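You operate a simulated robot arm through the tools that you are given. There is no shell and no other tool.

Carry out the task below with a simulated robot arm. There is one attempt and no reset: what you move stays moved.

JOB
Wipe the smear off the press tray with the felt pad.
Fine: press switch off first, and leave it off; cover plate beside the press, pad back, tray pushed in. What is to be rubbed or washed off counts as gone when no trace of it is left.
Where things are to end (x, y in the base frame): cover plate within 5 cm of [41, -20].

The check looks at the end state, three seconds after you hand in, the way a careful person would. Anything else that was tipped, shoved, dropped, spilled or broken makes it a failure. Lids that push on must go on centred and level and be pressed home; caps that screw on are set level and turned clockwise until they are tight.

ROBOT AND FRAMES
A 7-joint arm with a two-finger parallel gripper, fixed in place. Base frame: the origin is at the foot of the arm, x ahead of it, y to its left, z up. Readings come in cm, degrees, newtons and seconds.
With the tool pointing down near the work surface it reaches from about 24 to 68 cm from the base axis. Its first joint turns from -66.0 to 66.0 degrees. Payload 2.4 kg.
The TCP is the grasp point between the finger pads, 3 cm short of the fingertips. In the tool frame z runs along the fingers and y along their closing line. Largest opening 9.4 cm; finger width 2.8, thickness 1; the body of the gripper, 5 by 9.6 cm, starts 5.5 cm behind the TCP.
Orientation is that of the tool frame in the base frame, as a unit quaternion [w, x, y, z]. With the fingers straight down and closing along the base's y, the tool's x points along the base's -x, its y along +y and its z along -z.

CONTROLS
- The arm moves only by the tool play_rows. Its argument "rows" is a list of rows, each a list of 7 numbers: the turn, a rotation vector about the tool's x, y, z in units of 5 degrees (1.0 is 5 degrees), then the shift along the tool's x, y, z in units of 30 mm (1.0 is 30 mm), then the gripper command, from -1 (shut) to 1 (fully open), values between in proportion. In form: [[wx, wy, wz, tx, ty, tz, jaw], ...]. A call has 1 to 20 rows; each row shifts and turns the commanded pose from where the row before left it, along the tool's axes as they then stand. A call with a number of a shift or a turn outside -1 to 1 is refused whole. A row lasts 0.2 s, in which the tool goes at most 5 cm and 8.6 degrees; a call with a longer step from one row to the next is refused whole, and so is a gripper value outside its range. Where a pose cannot be reached the arm comes as near as it can. A force on the tool above 90 N (or 10 N above the force at the start of the call, whichever is more), or a blocked arm, ends the call early, and 0.2 s more pass. Each finger travels about 15.3 cm/s and halts on what it meets, pressing with about 43 N; the grip force reading is that of the motor and also rises with nothing between the fingers. The clock runs only during rows and for 0.2 s after the last one: add rows that do not move to give the fingers time. The reply holds the time, the measured pose of the TCP, the force on the tool along the base axes, the opening and the grip force, in the units named above and with some noise, with the torque about the TCP (base axes, N m) and any sound that the robot's microphone picked up, and new pictures: "views" is both (left out), scene, wrist or none.
- Cameras (640 x 400 px; columns grow to the right, rows downward): "scene" is fixed at [5.09, 48.41, 144.38]; the picture's right is [-0.68, -0.73, 0.00], its down [-0.40, 0.37, -0.84] and it looks along [0.61, -0.57, -0.54] (base axes); focal length 299 px, centre (320, 200). "wrist" rides on the gripper at [7.6, 1.4, -10.2] in the tool frame; the picture's right is [-0.18, 0.98, 0.00], its down [-0.75, -0.14, -0.64] and it looks along [-0.63, -0.12, 0.77] (tool axes); focal length 243 px, centre (320, 200). There is no depth. A picture from a camera that has moved, and an enlarged one, comes with that camera's place and axes in the base frame and with its lens. The place of the scene camera against the robot may be out by one fixed shift of up to 1.2 cm in any direction.
- close_up(camera, box): a new picture of the part [left, top, right, bottom] of that camera's present view, enlarged. It takes no simulated time.
- hand_in(): hands the job in; it is judged then, once.

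Nothing tells you positions but the pictures and the camera data. Unless the task says otherwise, let go and move clear before handing in.

The tools are called after ">>>" as a command line: name --pt "numbers of a row" for each row, then --argument value for the rest, lists and objects as JSON in quotes. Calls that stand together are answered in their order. play_rows: Moves the arm, as the interface text tells. Its arguments: {"type":"object","properties":{"rows":{"type":"array","items":{"type":"array","items":{"type":"number"}}},"views":{"type":"string","enum":["both","scene","wrist","none"]}},"required":["rows"]} The other tools are called the same way: close_up (camera, box) takes an enlarged picture of a part of a camera's view; hand_in () hands the job in.

At the start:

```text
t: 0.0
tcp_pos: [44.68, -2.65, 126.61]
tool_rot: [0.0, 0.0, 1.0, 0.001]
contact_force: [0.4, -0.2, 0.5]
torque: [0.04, -0.04, -0.02]
width: 9.4
grip_force: 0.1
```

scene: 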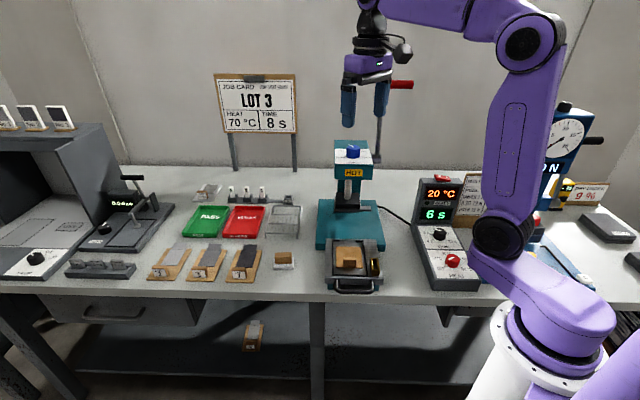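
wrist: 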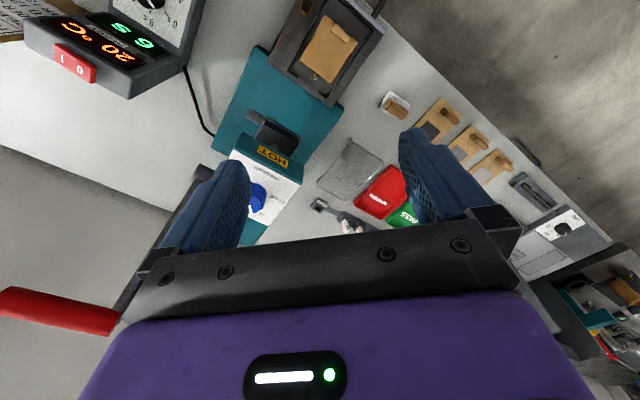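

I see a bench with a press (teal), its tray in front with a wooden-coloured cover plate on it, a control box with a red rocker switch, and various other items. I'll take enlarged pictures before moving anything.

>>> close_up --camera "scene" --box '[300, 130, 400, 300]'

>>> close_up --camera "scene" --box '[400, 160, 500, 300]'

>>> close_up --camera "scene" --box '[140, 170, 310, 290]'

>>> close_up --camera "wrist" --box '[200, 0, 420, 140]'

```text
2.35 times, centred on (350, 215) of scene
camera zoom: at [5.09, 48.41, 144.38], right [-0.68, -0.73, 0.0], down [-0.4, 0.37, -0.84], along [0.61, -0.57, -0.54], focal length 703 px, centre (249, 165)
```

zoom: 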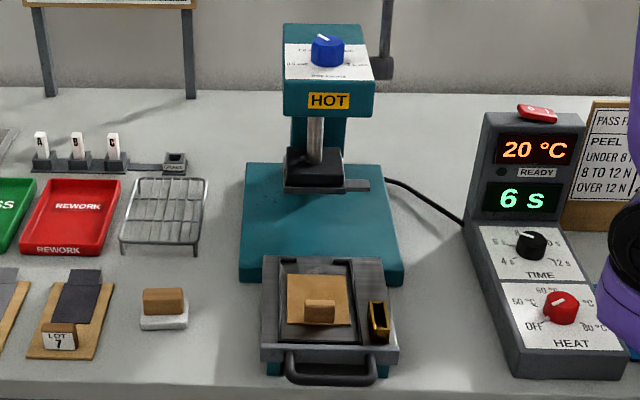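

```text
2.86 times, centred on (450, 230) of scene
camera zoom: at [5.09, 48.41, 144.38], right [-0.68, -0.73, 0.0], down [-0.4, 0.37, -0.84], along [0.61, -0.57, -0.54], focal length 854 px, centre (-51, 114)
```

zoom: 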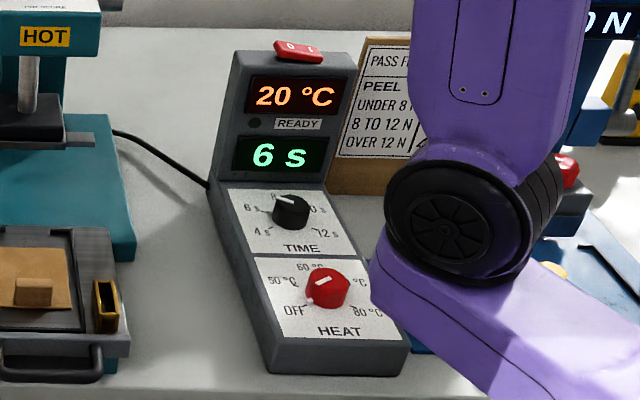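

```text
3.33 times, centred on (225, 230) of scene
camera zoom: at [5.09, 48.41, 144.38], right [-0.68, -0.73, 0.0], down [-0.4, 0.37, -0.84], along [0.61, -0.57, -0.54], focal length 996 px, centre (637, 100)
```

zoom: 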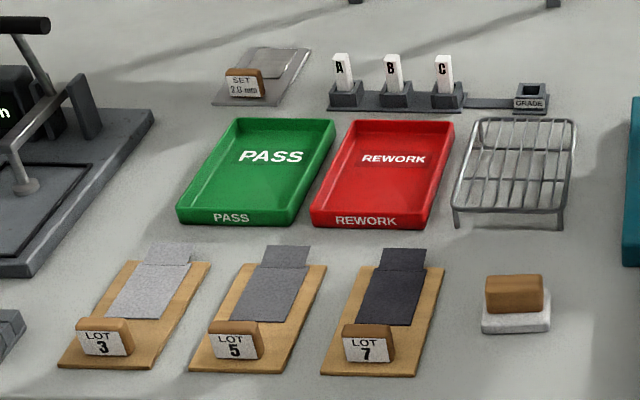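

```text
2.86 times, centred on (310, 70) of wrist
camera zoom: at [37.08, -1.18, 136.94], right [0.18, 0.98, 0.0], down [0.75, -0.14, 0.64], along [0.63, -0.12, -0.77], focal length 693 px, centre (349, 571)
```

zoom: 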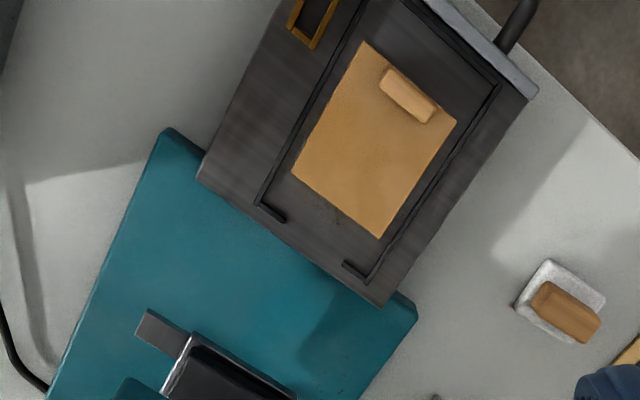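

The control box on the right carries a red rocker (O/I) on its top, and its display is lit, so the press is on. I estimate the rocker at about (38, -33.5, 101), the tray at about (45, 0, 84) and the felt pad to the left of the tray. I'll zoom in on each of them.

>>> close_up --camera "scene" --box '[420, 168, 468, 198]'

>>> close_up --camera "wrist" --box '[20, 20, 140, 100]'

>>> close_up --camera "scene" --box '[315, 190, 395, 300]'

>>> close_up --camera "scene" --box '[264, 240, 304, 280]'

```text
13.33 times, centred on (444, 183) of scene
camera zoom: at [5.09, 48.41, 144.38], right [-0.68, -0.73, 0.0], down [-0.4, 0.37, -0.84], along [0.61, -0.57, -0.54], focal length 3984 px, centre (-1333, 427)
```

zoom: 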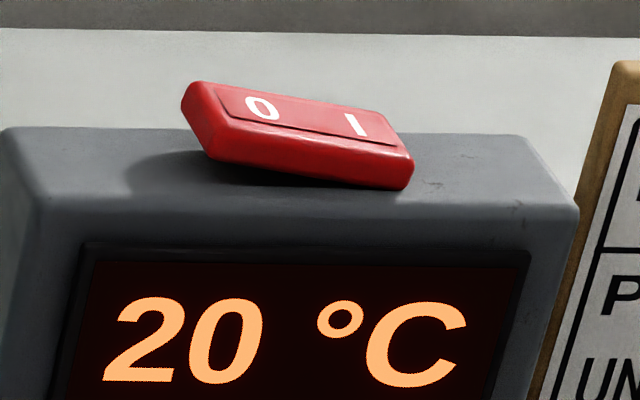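

```text
5.00 times, centred on (80, 60) of wrist
camera zoom: at [37.08, -1.18, 136.94], right [0.18, 0.98, 0.0], down [0.75, -0.14, 0.64], along [0.63, -0.12, -0.77], focal length 1213 px, centre (1520, 900)
```

zoom: 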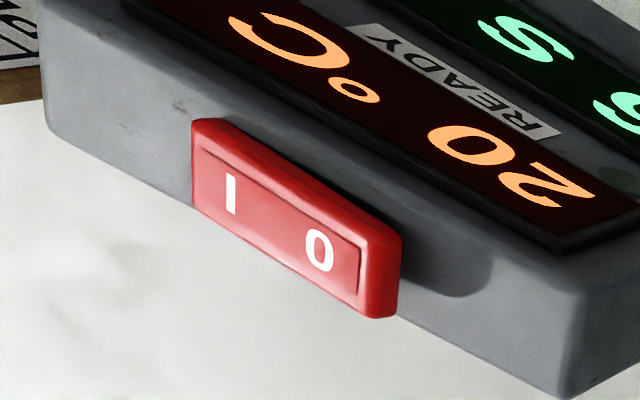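

```text
3.64 times, centred on (355, 245) of scene
camera zoom: at [5.09, 48.41, 144.38], right [-0.68, -0.73, 0.0], down [-0.4, 0.37, -0.84], along [0.61, -0.57, -0.54], focal length 1086 px, centre (193, 36)
```

zoom: 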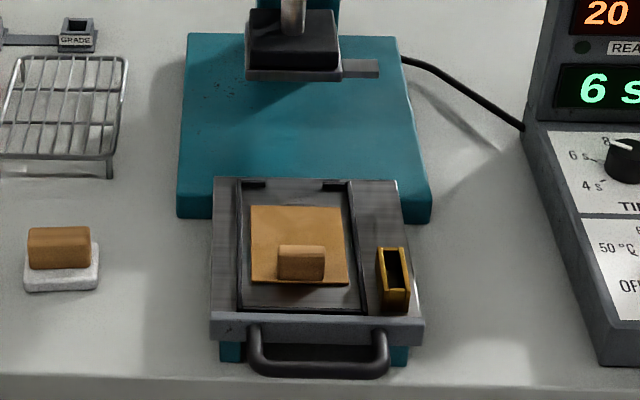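

```text
10.00 times, centred on (284, 260) of scene
camera zoom: at [5.09, 48.41, 144.38], right [-0.68, -0.73, 0.0], down [-0.4, 0.37, -0.84], along [0.61, -0.57, -0.54], focal length 2988 px, centre (680, -400)
```

zoom: 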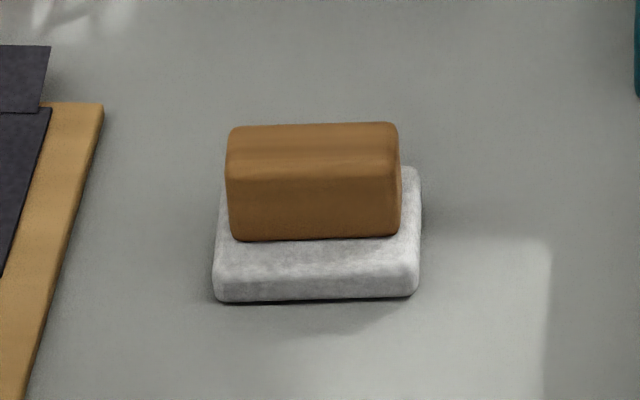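

The rocker's "I" end is down, so the press is on; the "O" end faces the press, at roughly (38.6, -31.7, 102). I'll close the gripper and move above and short of the box for a better look with the wrist camera.

>>> play_rows --pt "0 0 0 0.33 -1 0.25 -1" --pt "0 0 0 0.33 -1 0.25 -1" --pt "0 0 0 0.33 -1 0.25 -1" --pt "0 0 0 0.33 -1 0.25 -1" --pt "0 0 0 0.33 -1 0.25 -1" --pt "0 0 0 0.33 -1 0.25 -1" --pt "0 0 0 0.33 -1 0.25 -1" --pt "0 0 0 0.33 -1 0.25 -1"

```text
t: 1.8
tcp_pos: [36.8, -26.71, 120.62]
tool_rot: [0.0, -0.001, 1.0, 0.0]
contact_force: [0.5, 0.7, 0.4]
torque: [-0.02, 0.01, 0.0]
width: 0.02
grip_force: 32.8
camera wrist: at [29.15, -25.19, 130.86], right [0.18, 0.98, 0.0], down [0.75, -0.14, 0.64], along [0.63, -0.12, -0.77], focal length 243 px, centre (320, 200)
```

scene: 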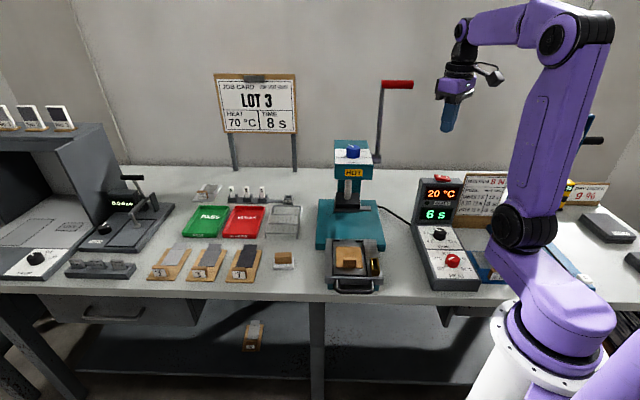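
wrist: 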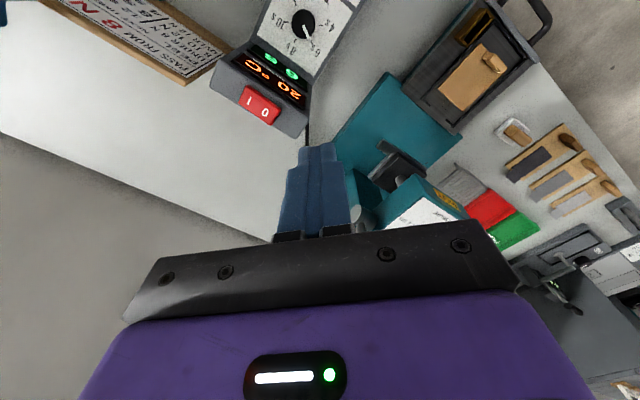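

>>> close_up --camera "wrist" --box '[210, 30, 330, 150]'

>>> close_up --camera "wrist" --box '[340, 0, 640, 200]'

```text
3.33 times, centred on (270, 90) of wrist
camera zoom: at [29.15, -25.19, 130.86], right [0.18, 0.98, 0.0], down [0.75, -0.14, 0.64], along [0.63, -0.12, -0.77], focal length 809 px, centre (487, 567)
```

zoom: 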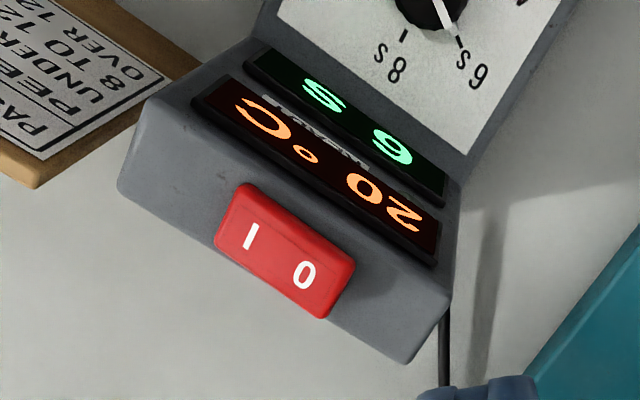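

```text
2.00 times, centred on (490, 100) of wrist
camera zoom: at [29.15, -25.19, 130.86], right [0.18, 0.98, 0.0], down [0.75, -0.14, 0.64], along [0.63, -0.12, -0.77], focal length 485 px, centre (-20, 400)
```

zoom: 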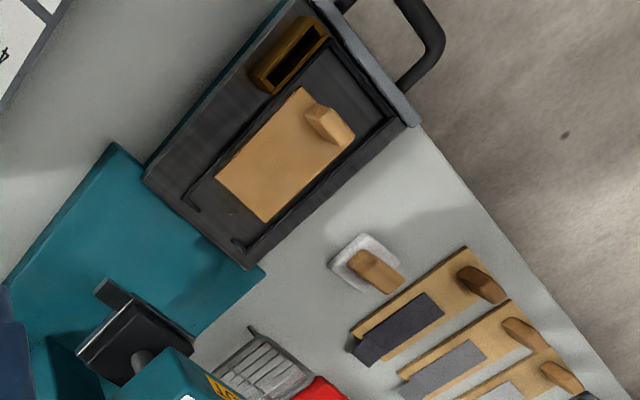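

The O mark triangulates to about (38.7, -34.0, 101), with the rocker's long axis along (0.68, 0.73), the bench's left-right line. I'll turn the gripper about 43° so it lines up with the bench.

>>> play_rows --pt "0 0 1 0 0 0 -1" --pt "0 0 1 0 0 0 -1" --pt "0 0 1 0 0 0 -1" --pt "0 0 1 0 0 0 -1" --pt "0 0 1 0 0 0 -1" --pt "0 0 1 0 0 0 -1" --pt "0 0 1 0 0 0 -1" --pt "0 0 1 0 0 0 -1" --pt "0 0 0.6 0 0 0 -1" --pt "0 0 0 0 0 0 -1"

```text
t: 4.0
tcp_pos: [36.87, -26.57, 120.65]
tool_rot: [0.0, 0.368, 0.93, 0.0]
contact_force: [-0.2, 0.4, -0.2]
torque: [0.02, 0.02, -0.01]
width: 0.0
grip_force: 33.6
camera wrist: at [32.2, -20.35, 130.93], right [0.81, 0.59, 0.0], down [0.45, -0.62, 0.64], along [0.38, -0.52, -0.77], focal length 243 px, centre (320, 200)
```

scene: 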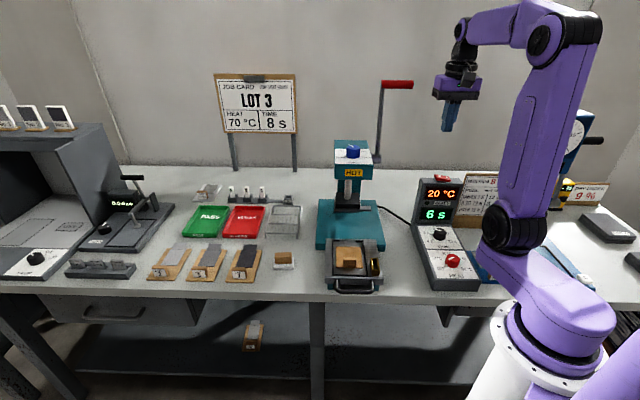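
wrist: 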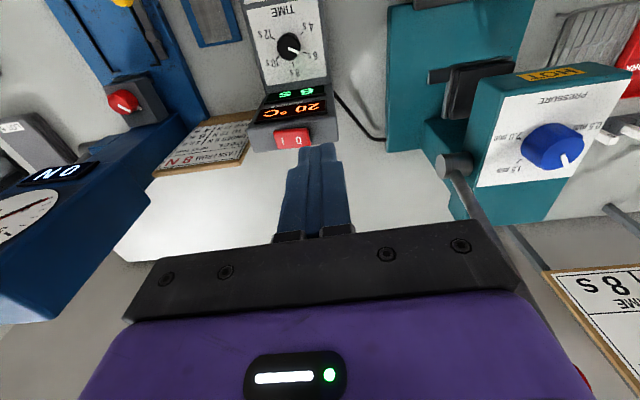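

>>> close_up --camera "wrist" --box '[240, 80, 360, 160]'

```text
5.00 times, centred on (300, 120) of wrist
camera zoom: at [32.2, -20.35, 130.93], right [0.81, 0.59, 0.0], down [0.45, -0.62, 0.64], along [0.38, -0.52, -0.77], focal length 1213 px, centre (420, 600)
```

zoom: 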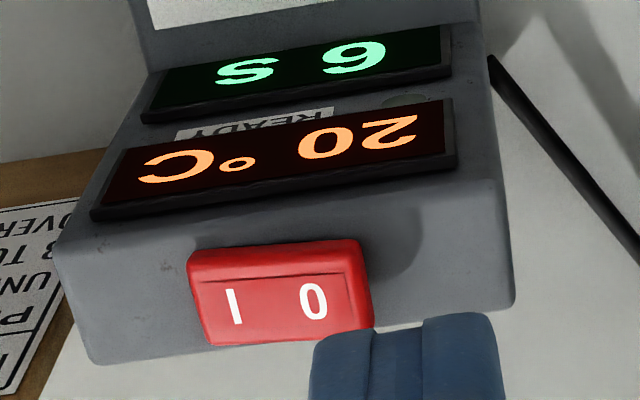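

>>> play_rows --pt "0 0 0 -0.71 -0.39 0 -1" --pt "0 0 0 -0.71 -0.39 0 -1" --pt "0 0 0 -0.71 -0.39 0.6 -1" --pt "0 0 0 0 0 1 -1" --pt "0 0 0 0 0 1 -1" --pt "0 0 0 0 0 1 -1" --pt "0 0 0 0 0 0.6 -1" --pt "0 0 0 0 0 0 -1"

```text
t: 5.8
tcp_pos: [39.03, -33.59, 108.08]
tool_rot: [0.001, 0.367, 0.93, 0.0]
contact_force: [-0.2, 0.0, 0.2]
torque: [0.0, -0.01, 0.05]
width: 0.0
grip_force: 33.1
camera wrist: at [34.47, -27.3, 118.29], right [0.8, 0.59, 0.0], down [0.45, -0.62, 0.64], along [0.38, -0.52, -0.77], focal length 243 px, centre (320, 200)
```

scene: 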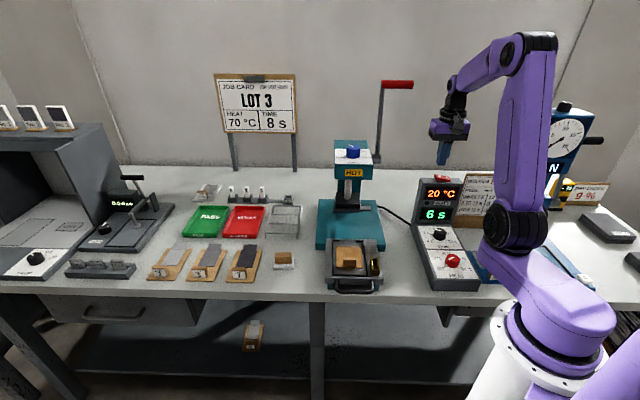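
wrist: 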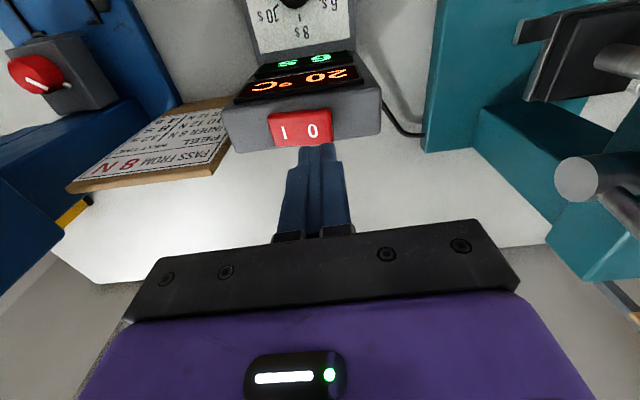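

>>> play_rows --pt "0 0 0 0 0 0.5 -1" --pt "0 0 0 0 0 0.5 -1" --pt "0 0 0 0 0 0 -1"

>>> close_up --camera "wrist" --box '[240, 60, 390, 160]'

>>> close_up --camera "scene" --box '[415, 125, 485, 205]'

```text
t: 6.6
tcp_pos: [39.14, -33.59, 105.11]
tool_rot: [0.0, 0.366, 0.931, 0.0]
contact_force: [0.0, 0.4, -0.3]
torque: [0.01, -0.01, 0.0]
width: 0.0
grip_force: 32.9
camera wrist: at [34.5, -27.3, 115.31], right [0.81, 0.59, 0.0], down [0.45, -0.62, 0.64], along [0.38, -0.52, -0.77], focal length 243 px, centre (320, 200)
```

scene: 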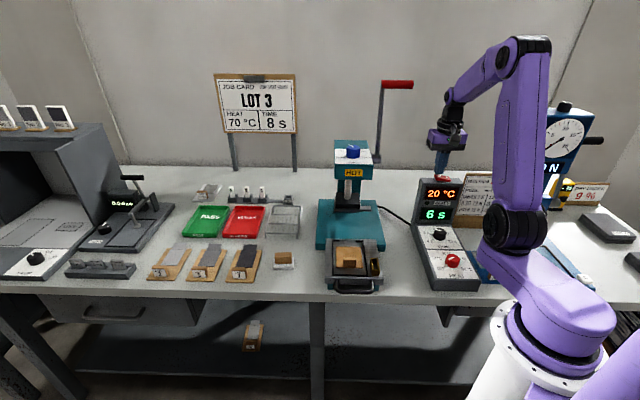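
wrist: 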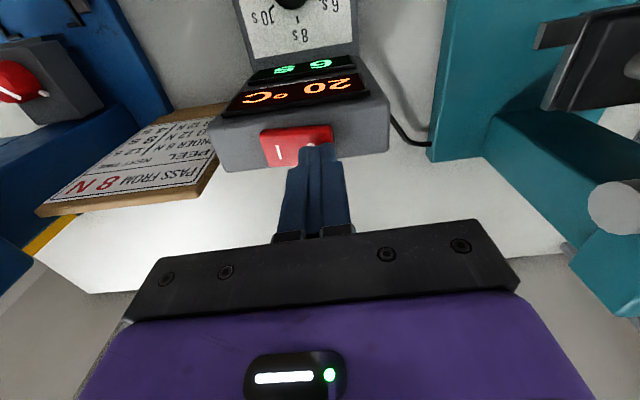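

```text
4.00 times, centred on (315, 110) of wrist
camera zoom: at [34.5, -27.3, 115.31], right [0.81, 0.59, 0.0], down [0.45, -0.62, 0.64], along [0.38, -0.52, -0.77], focal length 970 px, centre (340, 560)
```

zoom: 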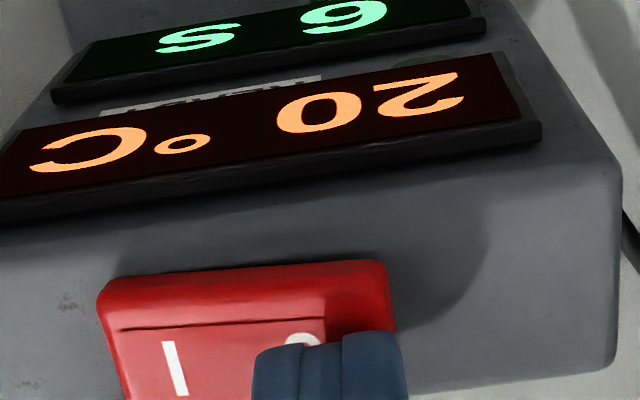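

```text
5.00 times, centred on (450, 165) of scene
camera zoom: at [5.09, 48.41, 144.38], right [-0.68, -0.73, 0.0], down [-0.4, 0.37, -0.84], along [0.61, -0.57, -0.54], focal length 1494 px, centre (-330, 375)
```

zoom: 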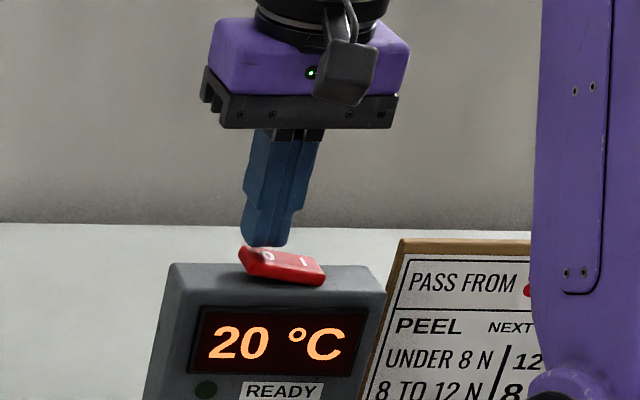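

The closed fingertips are just above the O end of the rocker. I'll push down in small steps.

>>> play_rows --pt "0 0 0 0 0 0.1 -1" --pt "0 0 0 0 0 0.1 -1" --pt "0 0 0 0 0 0.1 -1" --pt "0 0 0 0 0 0 -1"

>>> close_up --camera "scene" --box '[415, 125, 485, 205]'

```text
t: 7.6
tcp_pos: [39.02, -33.57, 104.15]
tool_rot: [0.0, 0.366, 0.93, 0.0]
contact_force: [0.0, 0.4, 0.3]
torque: [-0.01, -0.01, 0.01]
width: 0.0
grip_force: 32.3
camera wrist: at [34.47, -27.32, 114.44], right [0.81, 0.59, 0.0], down [0.45, -0.62, 0.64], along [0.38, -0.52, -0.77], focal length 243 px, centre (320, 200)
```

scene: 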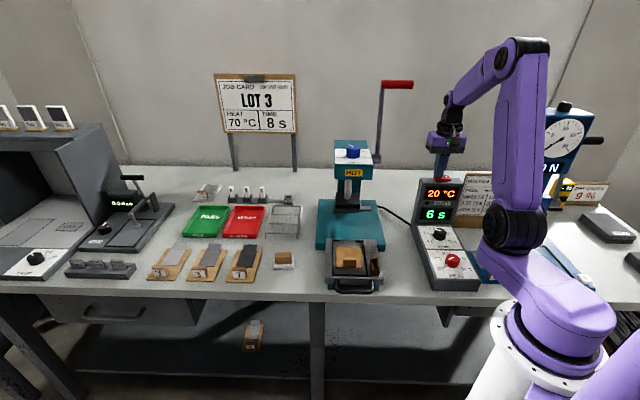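
wrist: 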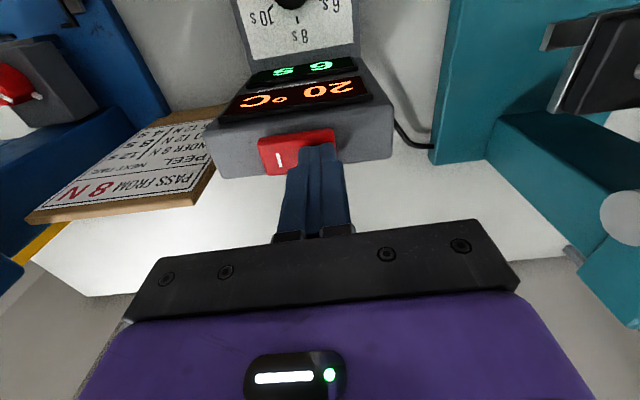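

```text
5.00 times, centred on (450, 165) of scene
camera zoom: at [5.09, 48.41, 144.38], right [-0.68, -0.73, 0.0], down [-0.4, 0.37, -0.84], along [0.61, -0.57, -0.54], focal length 1494 px, centre (-330, 375)
```

zoom: 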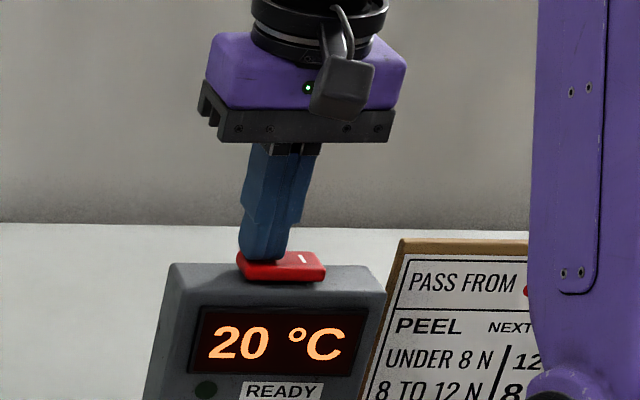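

>>> play_rows --pt "0 0 0 0 0 0.1 -1" --pt "0 0 0 0 0 0.1 -1" --pt "0 0 0 0 0 0 -1"

>>> close_up --camera "scene" --box '[415, 125, 485, 205]'

```text
t: 8.4
tcp_pos: [39.14, -33.51, 104.13]
tool_rot: [0.004, 0.366, 0.931, -0.002]
contact_force: [-5.0, 15.5, 60.9]
torque: [0.41, 0.9, -0.22]
width: 0.0
grip_force: 33.2
camera wrist: at [34.48, -27.17, 114.25], right [0.8, 0.59, 0.0], down [0.45, -0.61, 0.65], along [0.39, -0.52, -0.76], focal length 243 px, centre (320, 200)
```

scene: 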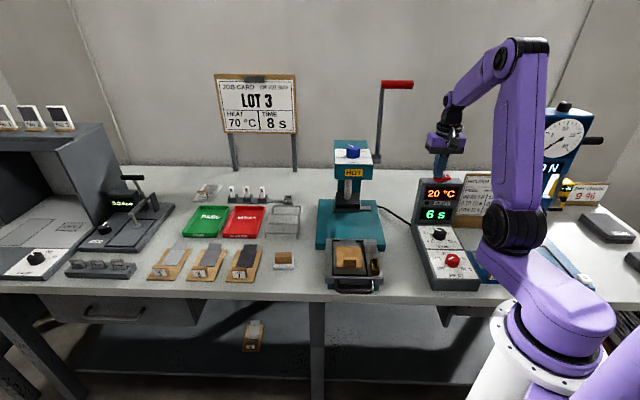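
wrist: 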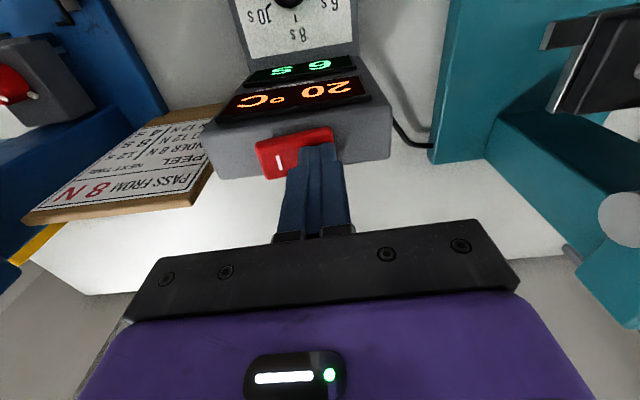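

```text
5.00 times, centred on (450, 165) of scene
camera zoom: at [5.0, 48.52, 144.34], right [-0.68, -0.73, 0.0], down [-0.4, 0.37, -0.84], along [0.61, -0.57, -0.54], focal length 1494 px, centre (-330, 375)
```

zoom: 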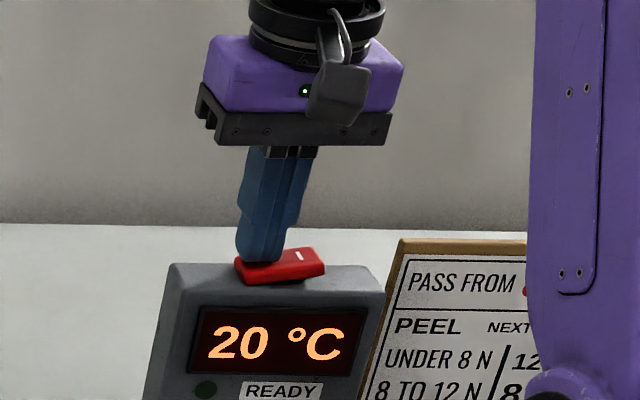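

The rocker has tipped to the O side with 61 N against the stop. I'll lift off and look at it.

>>> play_rows --pt "0 0 0 0 0 -0.3 -1" --pt "0 0 0 0 0 -1 -1" --pt "0 0 0 0 0 -1 -1" --pt "0 0 0 0 0 -1 -1" --pt "0 0 0 0 0 -1 -1"

>>> close_up --camera "scene" --box '[410, 165, 490, 295]'

>>> close_up --camera "scene" --box '[420, 168, 468, 198]'

```text
t: 9.6
tcp_pos: [39.06, -33.39, 116.52]
tool_rot: [0.001, 0.367, 0.93, 0.0]
contact_force: [0.3, 0.6, -0.7]
torque: [-0.01, 0.0, -0.02]
width: 0.01
grip_force: 32.9
camera wrist: at [34.48, -27.23, 126.81], right [0.8, 0.59, 0.0], down [0.46, -0.62, 0.64], along [0.38, -0.52, -0.77], focal length 243 px, centre (320, 200)
```

scene: 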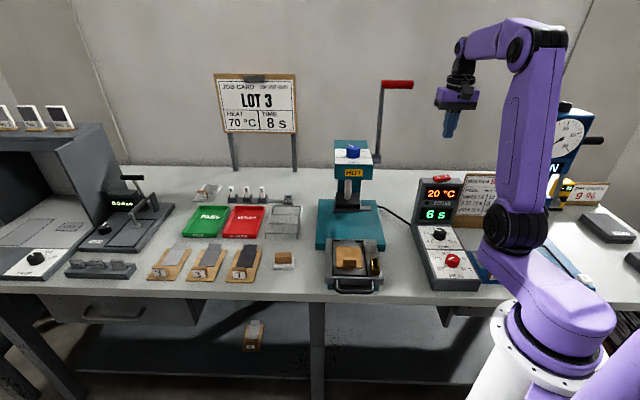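
wrist: 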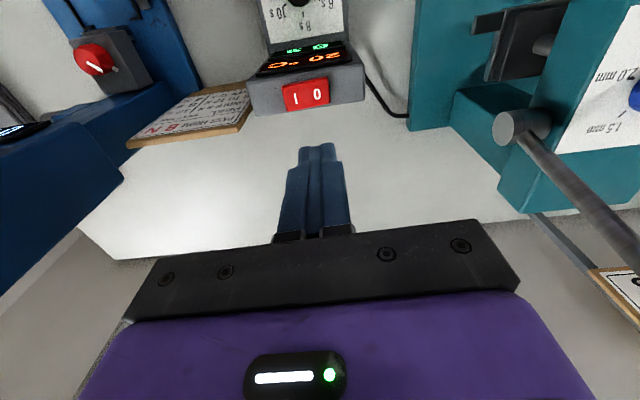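

```text
3.08 times, centred on (450, 230) of scene
camera zoom: at [5.09, 48.41, 144.38], right [-0.68, -0.73, 0.0], down [-0.4, 0.37, -0.84], along [0.61, -0.57, -0.54], focal length 919 px, centre (-80, 108)
```

zoom: 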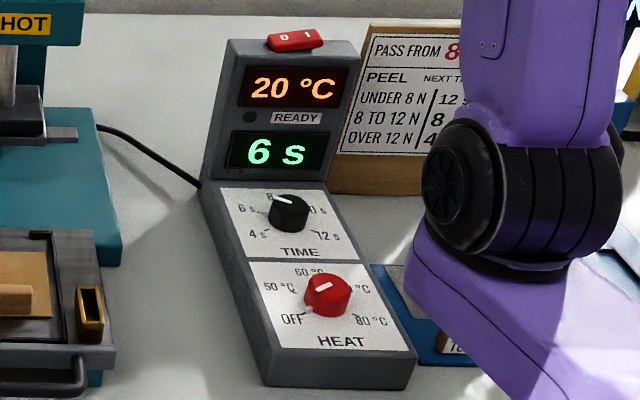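

```text
13.33 times, centred on (444, 183) of scene
camera zoom: at [5.09, 48.41, 144.38], right [-0.68, -0.73, 0.0], down [-0.4, 0.37, -0.84], along [0.61, -0.57, -0.54], focal length 3984 px, centre (-1333, 427)
```

zoom: 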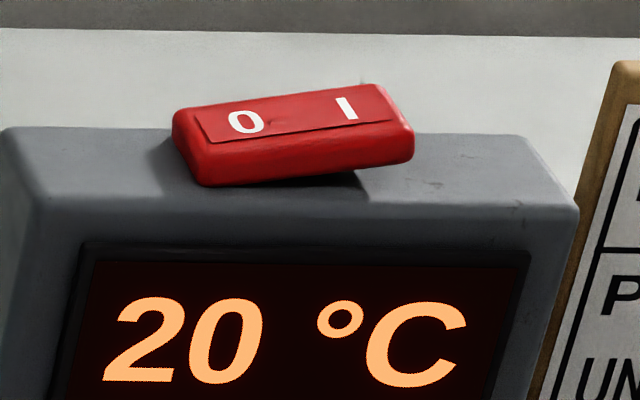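

The rocker now lies with O down, so the press is off. Next I'll go over the tray for a look at the cover plate and the felt pad.

>>> play_rows --pt "0 0 0 0.767 0.978 0.1 -1" --pt "0 0 0 0.767 0.978 0.1 -1" --pt "0 0 0 0.767 0.978 0.1 0" --pt "0 0 0 0.767 0.978 0.1 0" --pt "0 0 0 0.767 0.978 0.3 0" --pt "0 0 0 0.767 0.978 0.3 0" --pt "0 0 0 0.767 0.978 0.3 0" --pt "0 0 0 0.767 0.978 0.4 0" --pt "0 0 0 0.767 0.978 0.4 0" --pt "0 0 0 0 0 0 0"

```text
t: 11.8
tcp_pos: [41.75, -0.16, 110.1]
tool_rot: [0.0, 0.366, 0.931, 0.0]
contact_force: [-0.7, 0.4, 0.1]
torque: [-0.02, 0.0, 0.03]
width: 4.7
grip_force: 0.1
camera wrist: at [37.18, 6.1, 120.35], right [0.81, 0.59, 0.0], down [0.45, -0.62, 0.64], along [0.38, -0.52, -0.77], focal length 243 px, centre (320, 200)
```

scene: 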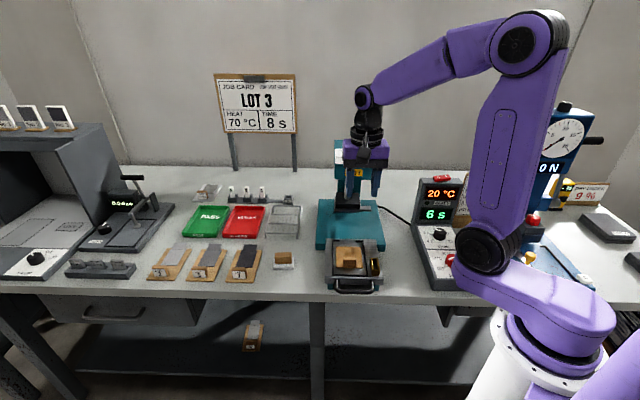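
wrist: 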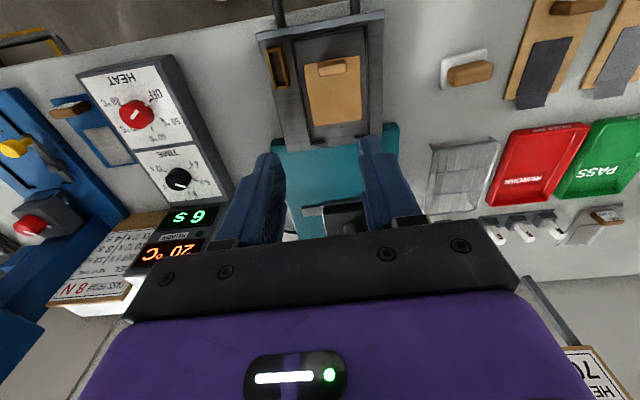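

>>> close_up --camera "wrist" --box '[240, 0, 420, 150]'

>>> close_up --camera "wrist" --box '[420, 20, 520, 110]'

>>> close_up --camera "wrist" --box '[60, 50, 300, 230]'

```text
2.67 times, centred on (330, 75) of wrist
camera zoom: at [37.18, 6.1, 120.35], right [0.81, 0.59, 0.0], down [0.45, -0.62, 0.64], along [0.38, -0.52, -0.77], focal length 647 px, centre (293, 533)
```

zoom: 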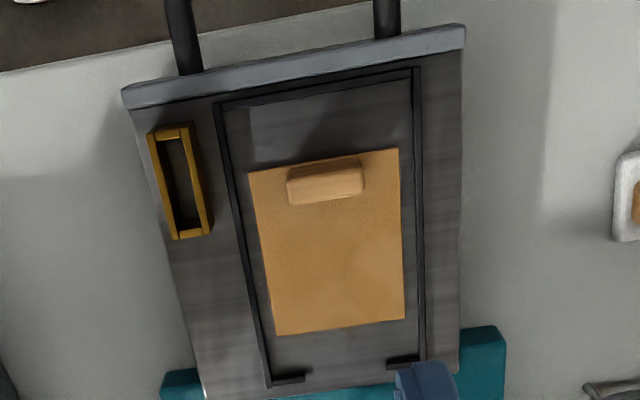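

```text
4.44 times, centred on (470, 65) of wrist
camera zoom: at [37.18, 6.1, 120.35], right [0.81, 0.59, 0.0], down [0.45, -0.62, 0.64], along [0.38, -0.52, -0.77], focal length 1078 px, centre (-347, 800)
```

zoom: 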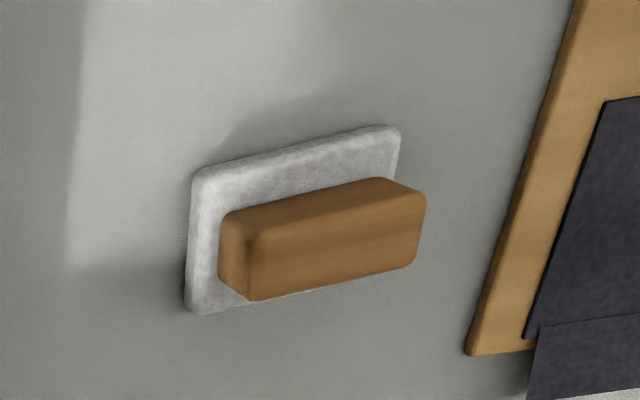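

```text
2.22 times, centred on (180, 140) of wrist
camera zoom: at [37.18, 6.1, 120.35], right [0.81, 0.59, 0.0], down [0.45, -0.62, 0.64], along [0.38, -0.52, -0.77], focal length 539 px, centre (631, 333)
```

zoom: 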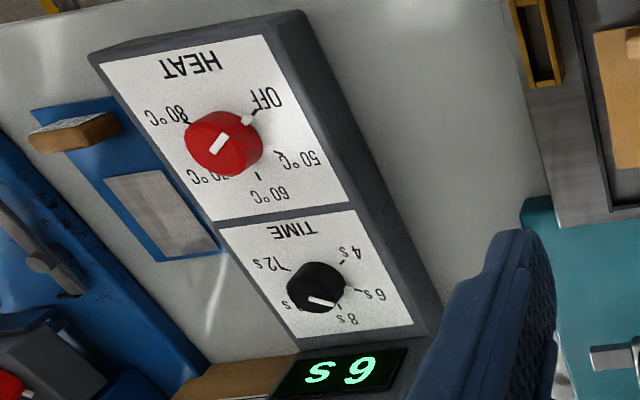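

The cover plate's knob is at about (42.5, 1.4, 86.5), with its bar lying across the press, and the press sits at 45° to the base. I'll turn the gripper so the fingers close along the press's depth, across the bar.

>>> play_rows --pt "0 0 -1 0 0 0 0" --pt "0 0 -1 0 0 0 0" --pt "0 0 -1 0 0 0 0" --pt "0 0 -1 0 0 0 0" --pt "0 0 -1 0 0 0 0" --pt "0 0 -1 0 0 0 0" --pt "0 0 -1 0 0 0 0" --pt "0 0 -1 0 0 0 0" --pt "0 0 -1 0 0 0 0" --pt "0 0 -1 0 0 0 0" --pt "0 0 -1 0 0 0 0" --pt "0 0 -1 0 0 0 0" --pt "0 0 -1 0 0 0 0" --pt "0 0 -1 0 0 0 0" --pt "0 0 -1 0 0 0 0" --pt "0 0 -1 0 0 0 0" --pt "0 0 -1 0 0 0 0" --pt "0 0 -0.6 0 0 0 0" --pt "0 0 0 0 0 0 0"

>>> close_up --camera "wrist" --box '[200, 0, 440, 160]'

```text
t: 15.8
tcp_pos: [41.83, -0.16, 110.27]
tool_rot: [0.0, -0.383, 0.924, 0.0]
contact_force: [-0.3, -0.8, -0.6]
torque: [-0.02, 0.0, -0.01]
width: 4.71
grip_force: 0.0
camera wrist: at [35.5, -4.5, 120.48], right [-0.57, 0.82, 0.0], down [0.63, 0.43, 0.64], along [0.53, 0.36, -0.77], focal length 243 px, centre (320, 200)
```

scene: 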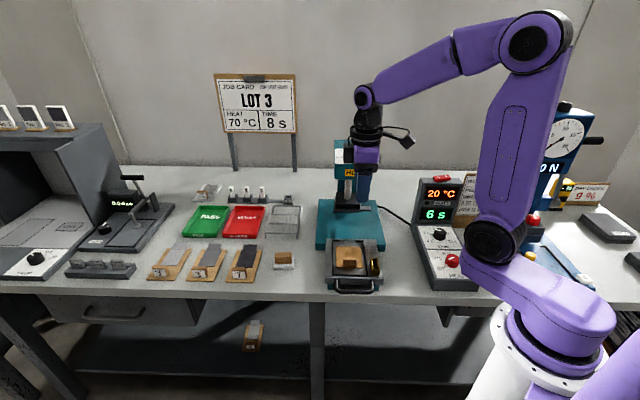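
wrist: 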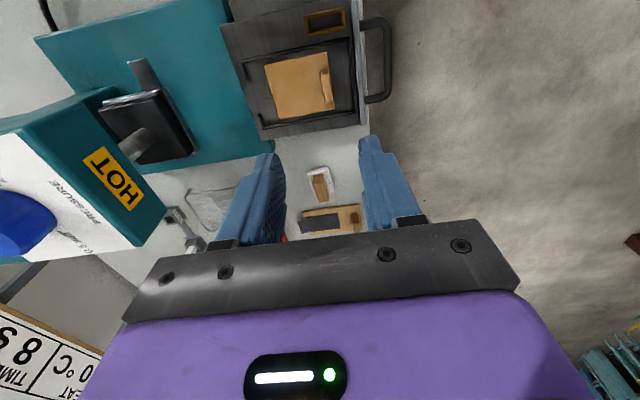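

```text
2.50 times, centred on (320, 80) of wrist
camera zoom: at [35.5, -4.5, 120.48], right [-0.57, 0.82, 0.0], down [0.63, 0.43, 0.64], along [0.53, 0.36, -0.77], focal length 606 px, centre (320, 500)
```

zoom: 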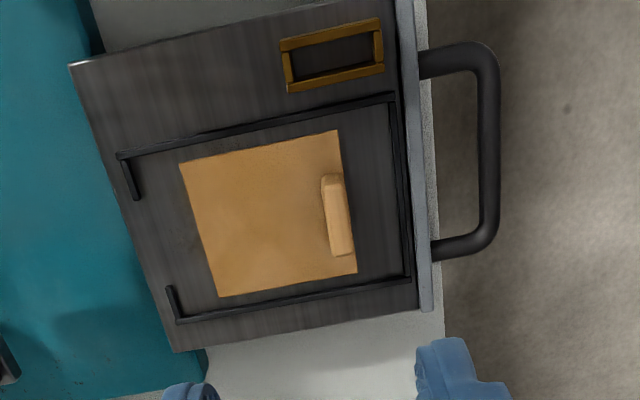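

All three views agree: the plate's top is at z≈84, its centre is (45.2, -1.2), and the knob bar is at (42.6, 1.3) with its top near 86. I'll come down over the knob with the jaws partly open.

>>> play_rows --pt "0 0 0 -0.525 0.163 0 -0.25" --pt "0 0 0 0 0 1 -0.25" --pt "0 0 0 0 0 1 -0.25" --pt "0 0 0 0 0 1 -0.25" --pt "0 0 0 0 0 1 -0.25" --pt "0 0 0 0 0 1 -0.25" --pt "0 0 0 0 0 0.7 -0.25" --pt "0 0 0 0 0 0 -0.25"

>>> close_up --camera "wrist" --box '[200, 60, 440, 220]'

>>> close_up --camera "scene" --box '[310, 190, 400, 300]'

```text
t: 17.6
tcp_pos: [42.74, 1.21, 93.02]
tool_rot: [0.0, -0.383, 0.924, 0.001]
contact_force: [-0.4, 0.4, 0.2]
torque: [0.0, 0.0, -0.02]
width: 3.52
grip_force: 0.1
camera wrist: at [36.39, -3.06, 103.34], right [-0.56, 0.83, 0.0], down [0.63, 0.43, 0.64], along [0.53, 0.36, -0.77], focal length 243 px, centre (320, 200)
```

scene: 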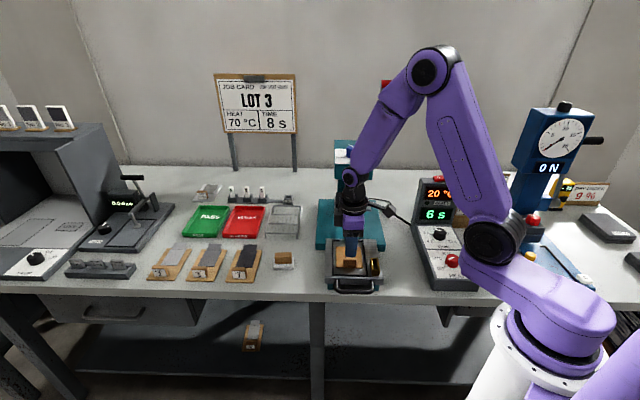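
wrist: 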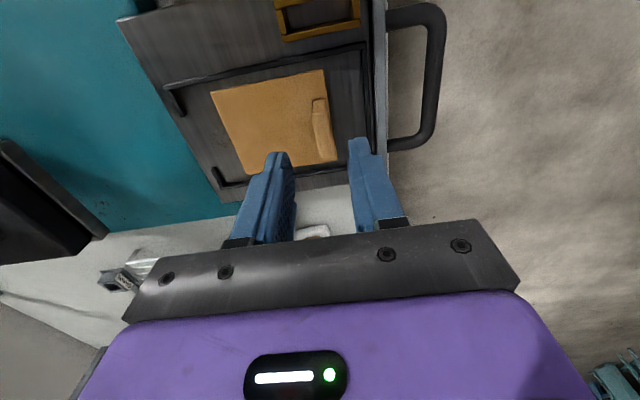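

```text
2.50 times, centred on (320, 140) of wrist
camera zoom: at [36.39, -3.06, 103.34], right [-0.56, 0.83, 0.0], down [0.63, 0.43, 0.64], along [0.53, 0.36, -0.77], focal length 606 px, centre (320, 350)
```

zoom: 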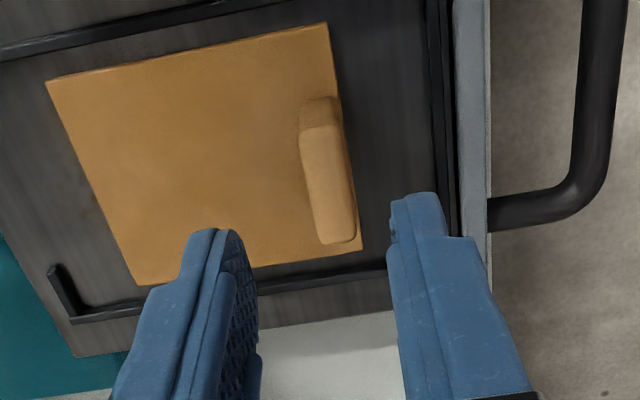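

```text
3.64 times, centred on (355, 245) of scene
camera zoom: at [5.09, 48.41, 144.38], right [-0.68, -0.73, 0.0], down [-0.4, 0.37, -0.84], along [0.61, -0.57, -0.54], focal length 1086 px, centre (193, 36)
```

zoom: 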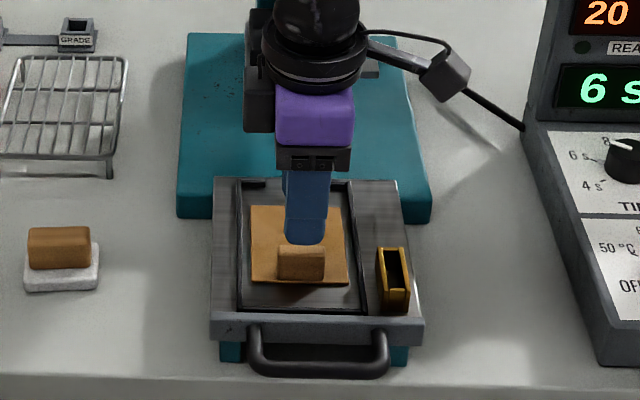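

>>> play_rows --pt "0 0 0 -0.08 0.06 0.6 -0.25" --pt "0 0 0 0 0 0.6 -0.25" --pt "0 0 0 0 0 0.5 -0.25" --pt "0 0 0 0 0 0 -0.25"

>>> close_up --camera "wrist" --box '[200, 60, 440, 220]'

>>> close_up --camera "scene" --box '[325, 225, 385, 295]'

```text
t: 18.6
tcp_pos: [42.74, 1.47, 88.01]
tool_rot: [0.0, -0.383, 0.924, -0.001]
contact_force: [-0.1, 0.0, 0.8]
torque: [0.01, -0.04, -0.03]
width: 3.52
grip_force: 0.0
camera wrist: at [36.4, -2.75, 98.19], right [-0.56, 0.83, 0.0], down [0.63, 0.43, 0.64], along [0.53, 0.36, -0.77], focal length 243 px, centre (320, 200)
```

scene: 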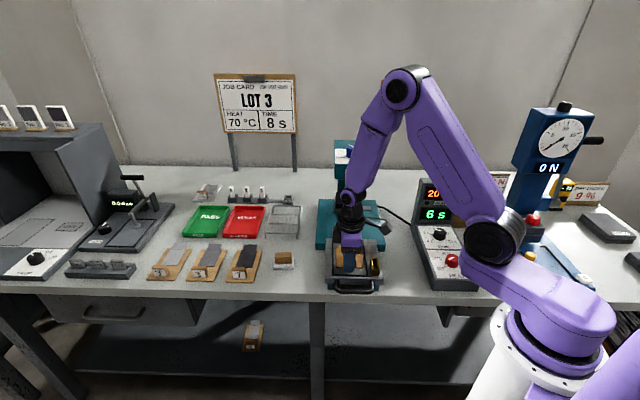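
wrist: 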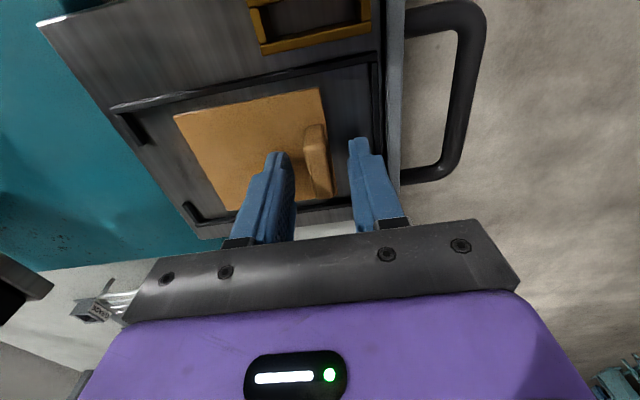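

```text
2.50 times, centred on (320, 140) of wrist
camera zoom: at [36.4, -2.75, 98.19], right [-0.56, 0.83, 0.0], down [0.63, 0.43, 0.64], along [0.53, 0.36, -0.77], focal length 606 px, centre (320, 350)
```

zoom: 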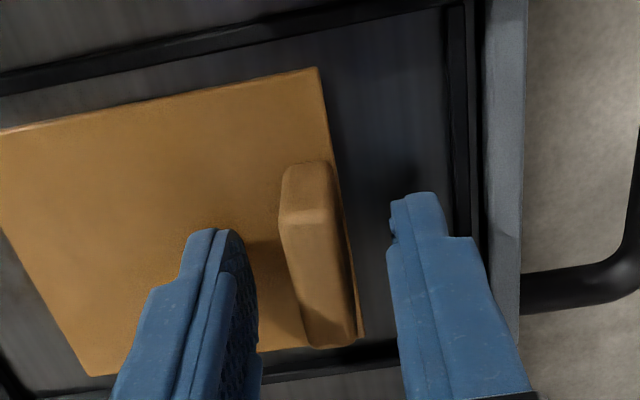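

```text
5.71 times, centred on (355, 260) of scene
camera zoom: at [5.09, 48.41, 144.38], right [-0.68, -0.73, 0.0], down [-0.4, 0.37, -0.84], along [0.61, -0.57, -0.54], focal length 1707 px, centre (120, -143)
```

zoom: 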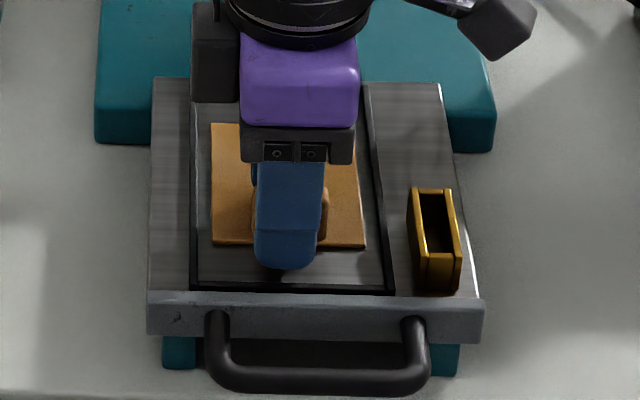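

>>> play_rows --pt "0 0 0 0 0 0.12 -0.25" --pt "0 0 0 0 0 0.08 -0.25" --pt "0 0 0 0 0 0 -0.25" --views "wrist"

>>> close_up --camera "wrist" --box '[200, 60, 440, 220]'

```text
t: 19.4
tcp_pos: [42.96, 1.62, 87.55]
tool_rot: [0.002, -0.382, 0.924, -0.001]
contact_force: [-9.3, -7.2, 66.2]
torque: [-1.36, -0.55, -0.31]
width: 3.45
grip_force: 0.0
camera wrist: at [36.39, -2.8, 97.77], right [-0.56, 0.83, 0.0], down [0.63, 0.43, 0.65], along [0.54, 0.36, -0.76], focal length 243 px, centre (320, 200)
```

wrist: 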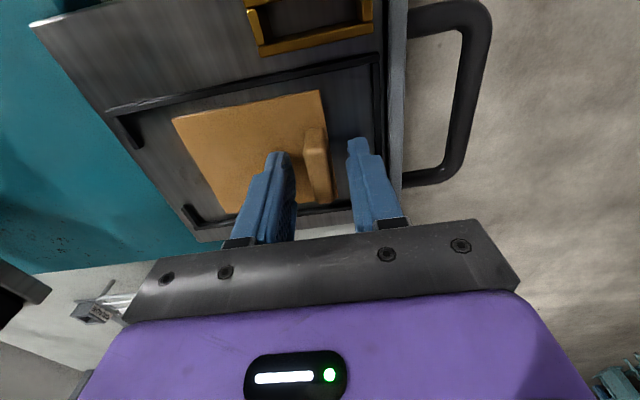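

```text
2.50 times, centred on (320, 140) of wrist
camera zoom: at [36.39, -2.8, 97.77], right [-0.56, 0.83, 0.0], down [0.63, 0.43, 0.65], along [0.54, 0.36, -0.76], focal length 606 px, centre (320, 350)
```

zoom: 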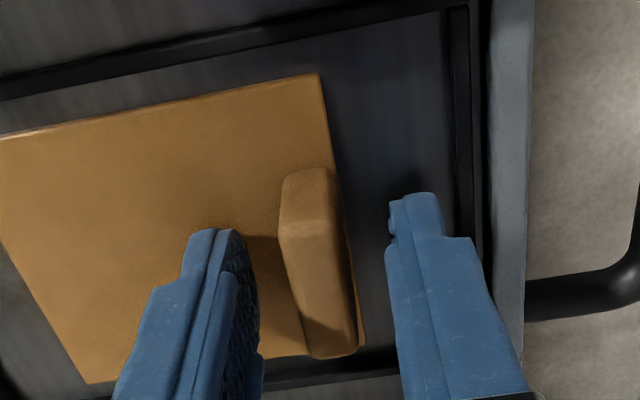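

The rear finger touched the plate, so its top is near z = 84.5. I'll back off slightly and then close on the knob.

>>> play_rows --pt "0 0 0 0 0 -0.1 -0.25" --pt "0 0 0 0 0 0 -0.25" --views "none"

>>> play_rows --pt "0 0 0 0 0 0 -0.5" --pt "0 0 0 0 0 0 -0.65" --pt "0 0 0 0 0 0 -1" --pt "0 0 0 0 0 0 -1"

>>> close_up --camera "wrist" --box '[200, 60, 440, 220]'

```text
t: 20.0
tcp_pos: [42.79, 1.71, 87.77]
tool_rot: [-0.001, -0.382, 0.924, 0.001]
contact_force: [2.3, -0.2, 13.1]
torque: [-0.25, -0.25, -0.03]
width: 3.66
grip_force: 1.2
```

```text
t: 21.0
tcp_pos: [42.63, 1.54, 87.74]
tool_rot: [-0.001, -0.383, 0.924, 0.0]
contact_force: [-2.2, 1.0, 14.7]
torque: [-0.02, 0.03, 0.01]
width: 1.45
grip_force: 43.0
camera wrist: at [36.31, -2.75, 97.92], right [-0.56, 0.83, 0.0], down [0.63, 0.43, 0.64], along [0.53, 0.36, -0.77], focal length 243 px, centre (320, 200)
```

scene: 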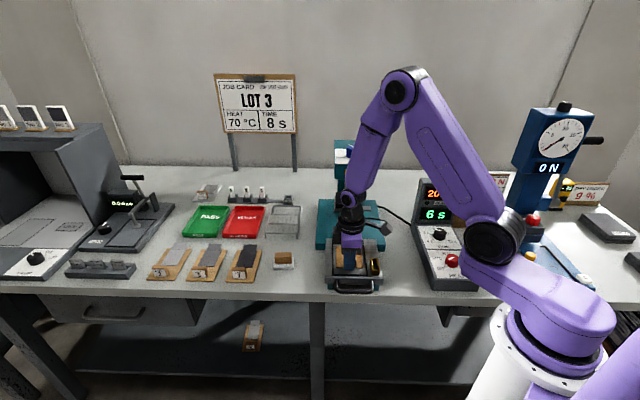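
wrist: 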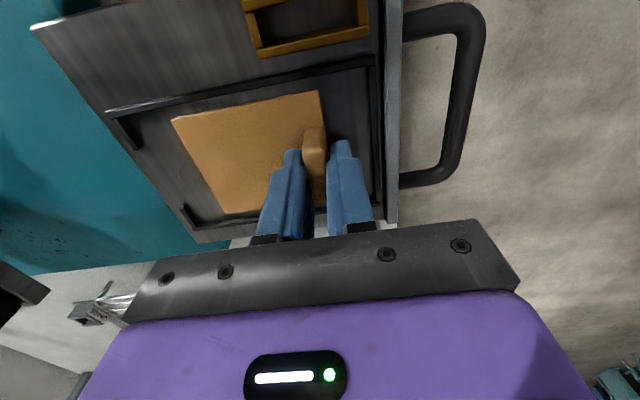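

```text
2.50 times, centred on (320, 140) of wrist
camera zoom: at [36.31, -2.75, 97.92], right [-0.56, 0.83, 0.0], down [0.63, 0.43, 0.64], along [0.53, 0.36, -0.77], focal length 606 px, centre (320, 350)
```

zoom: 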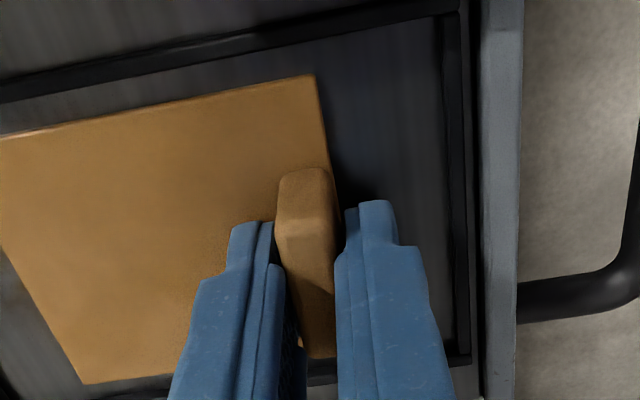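

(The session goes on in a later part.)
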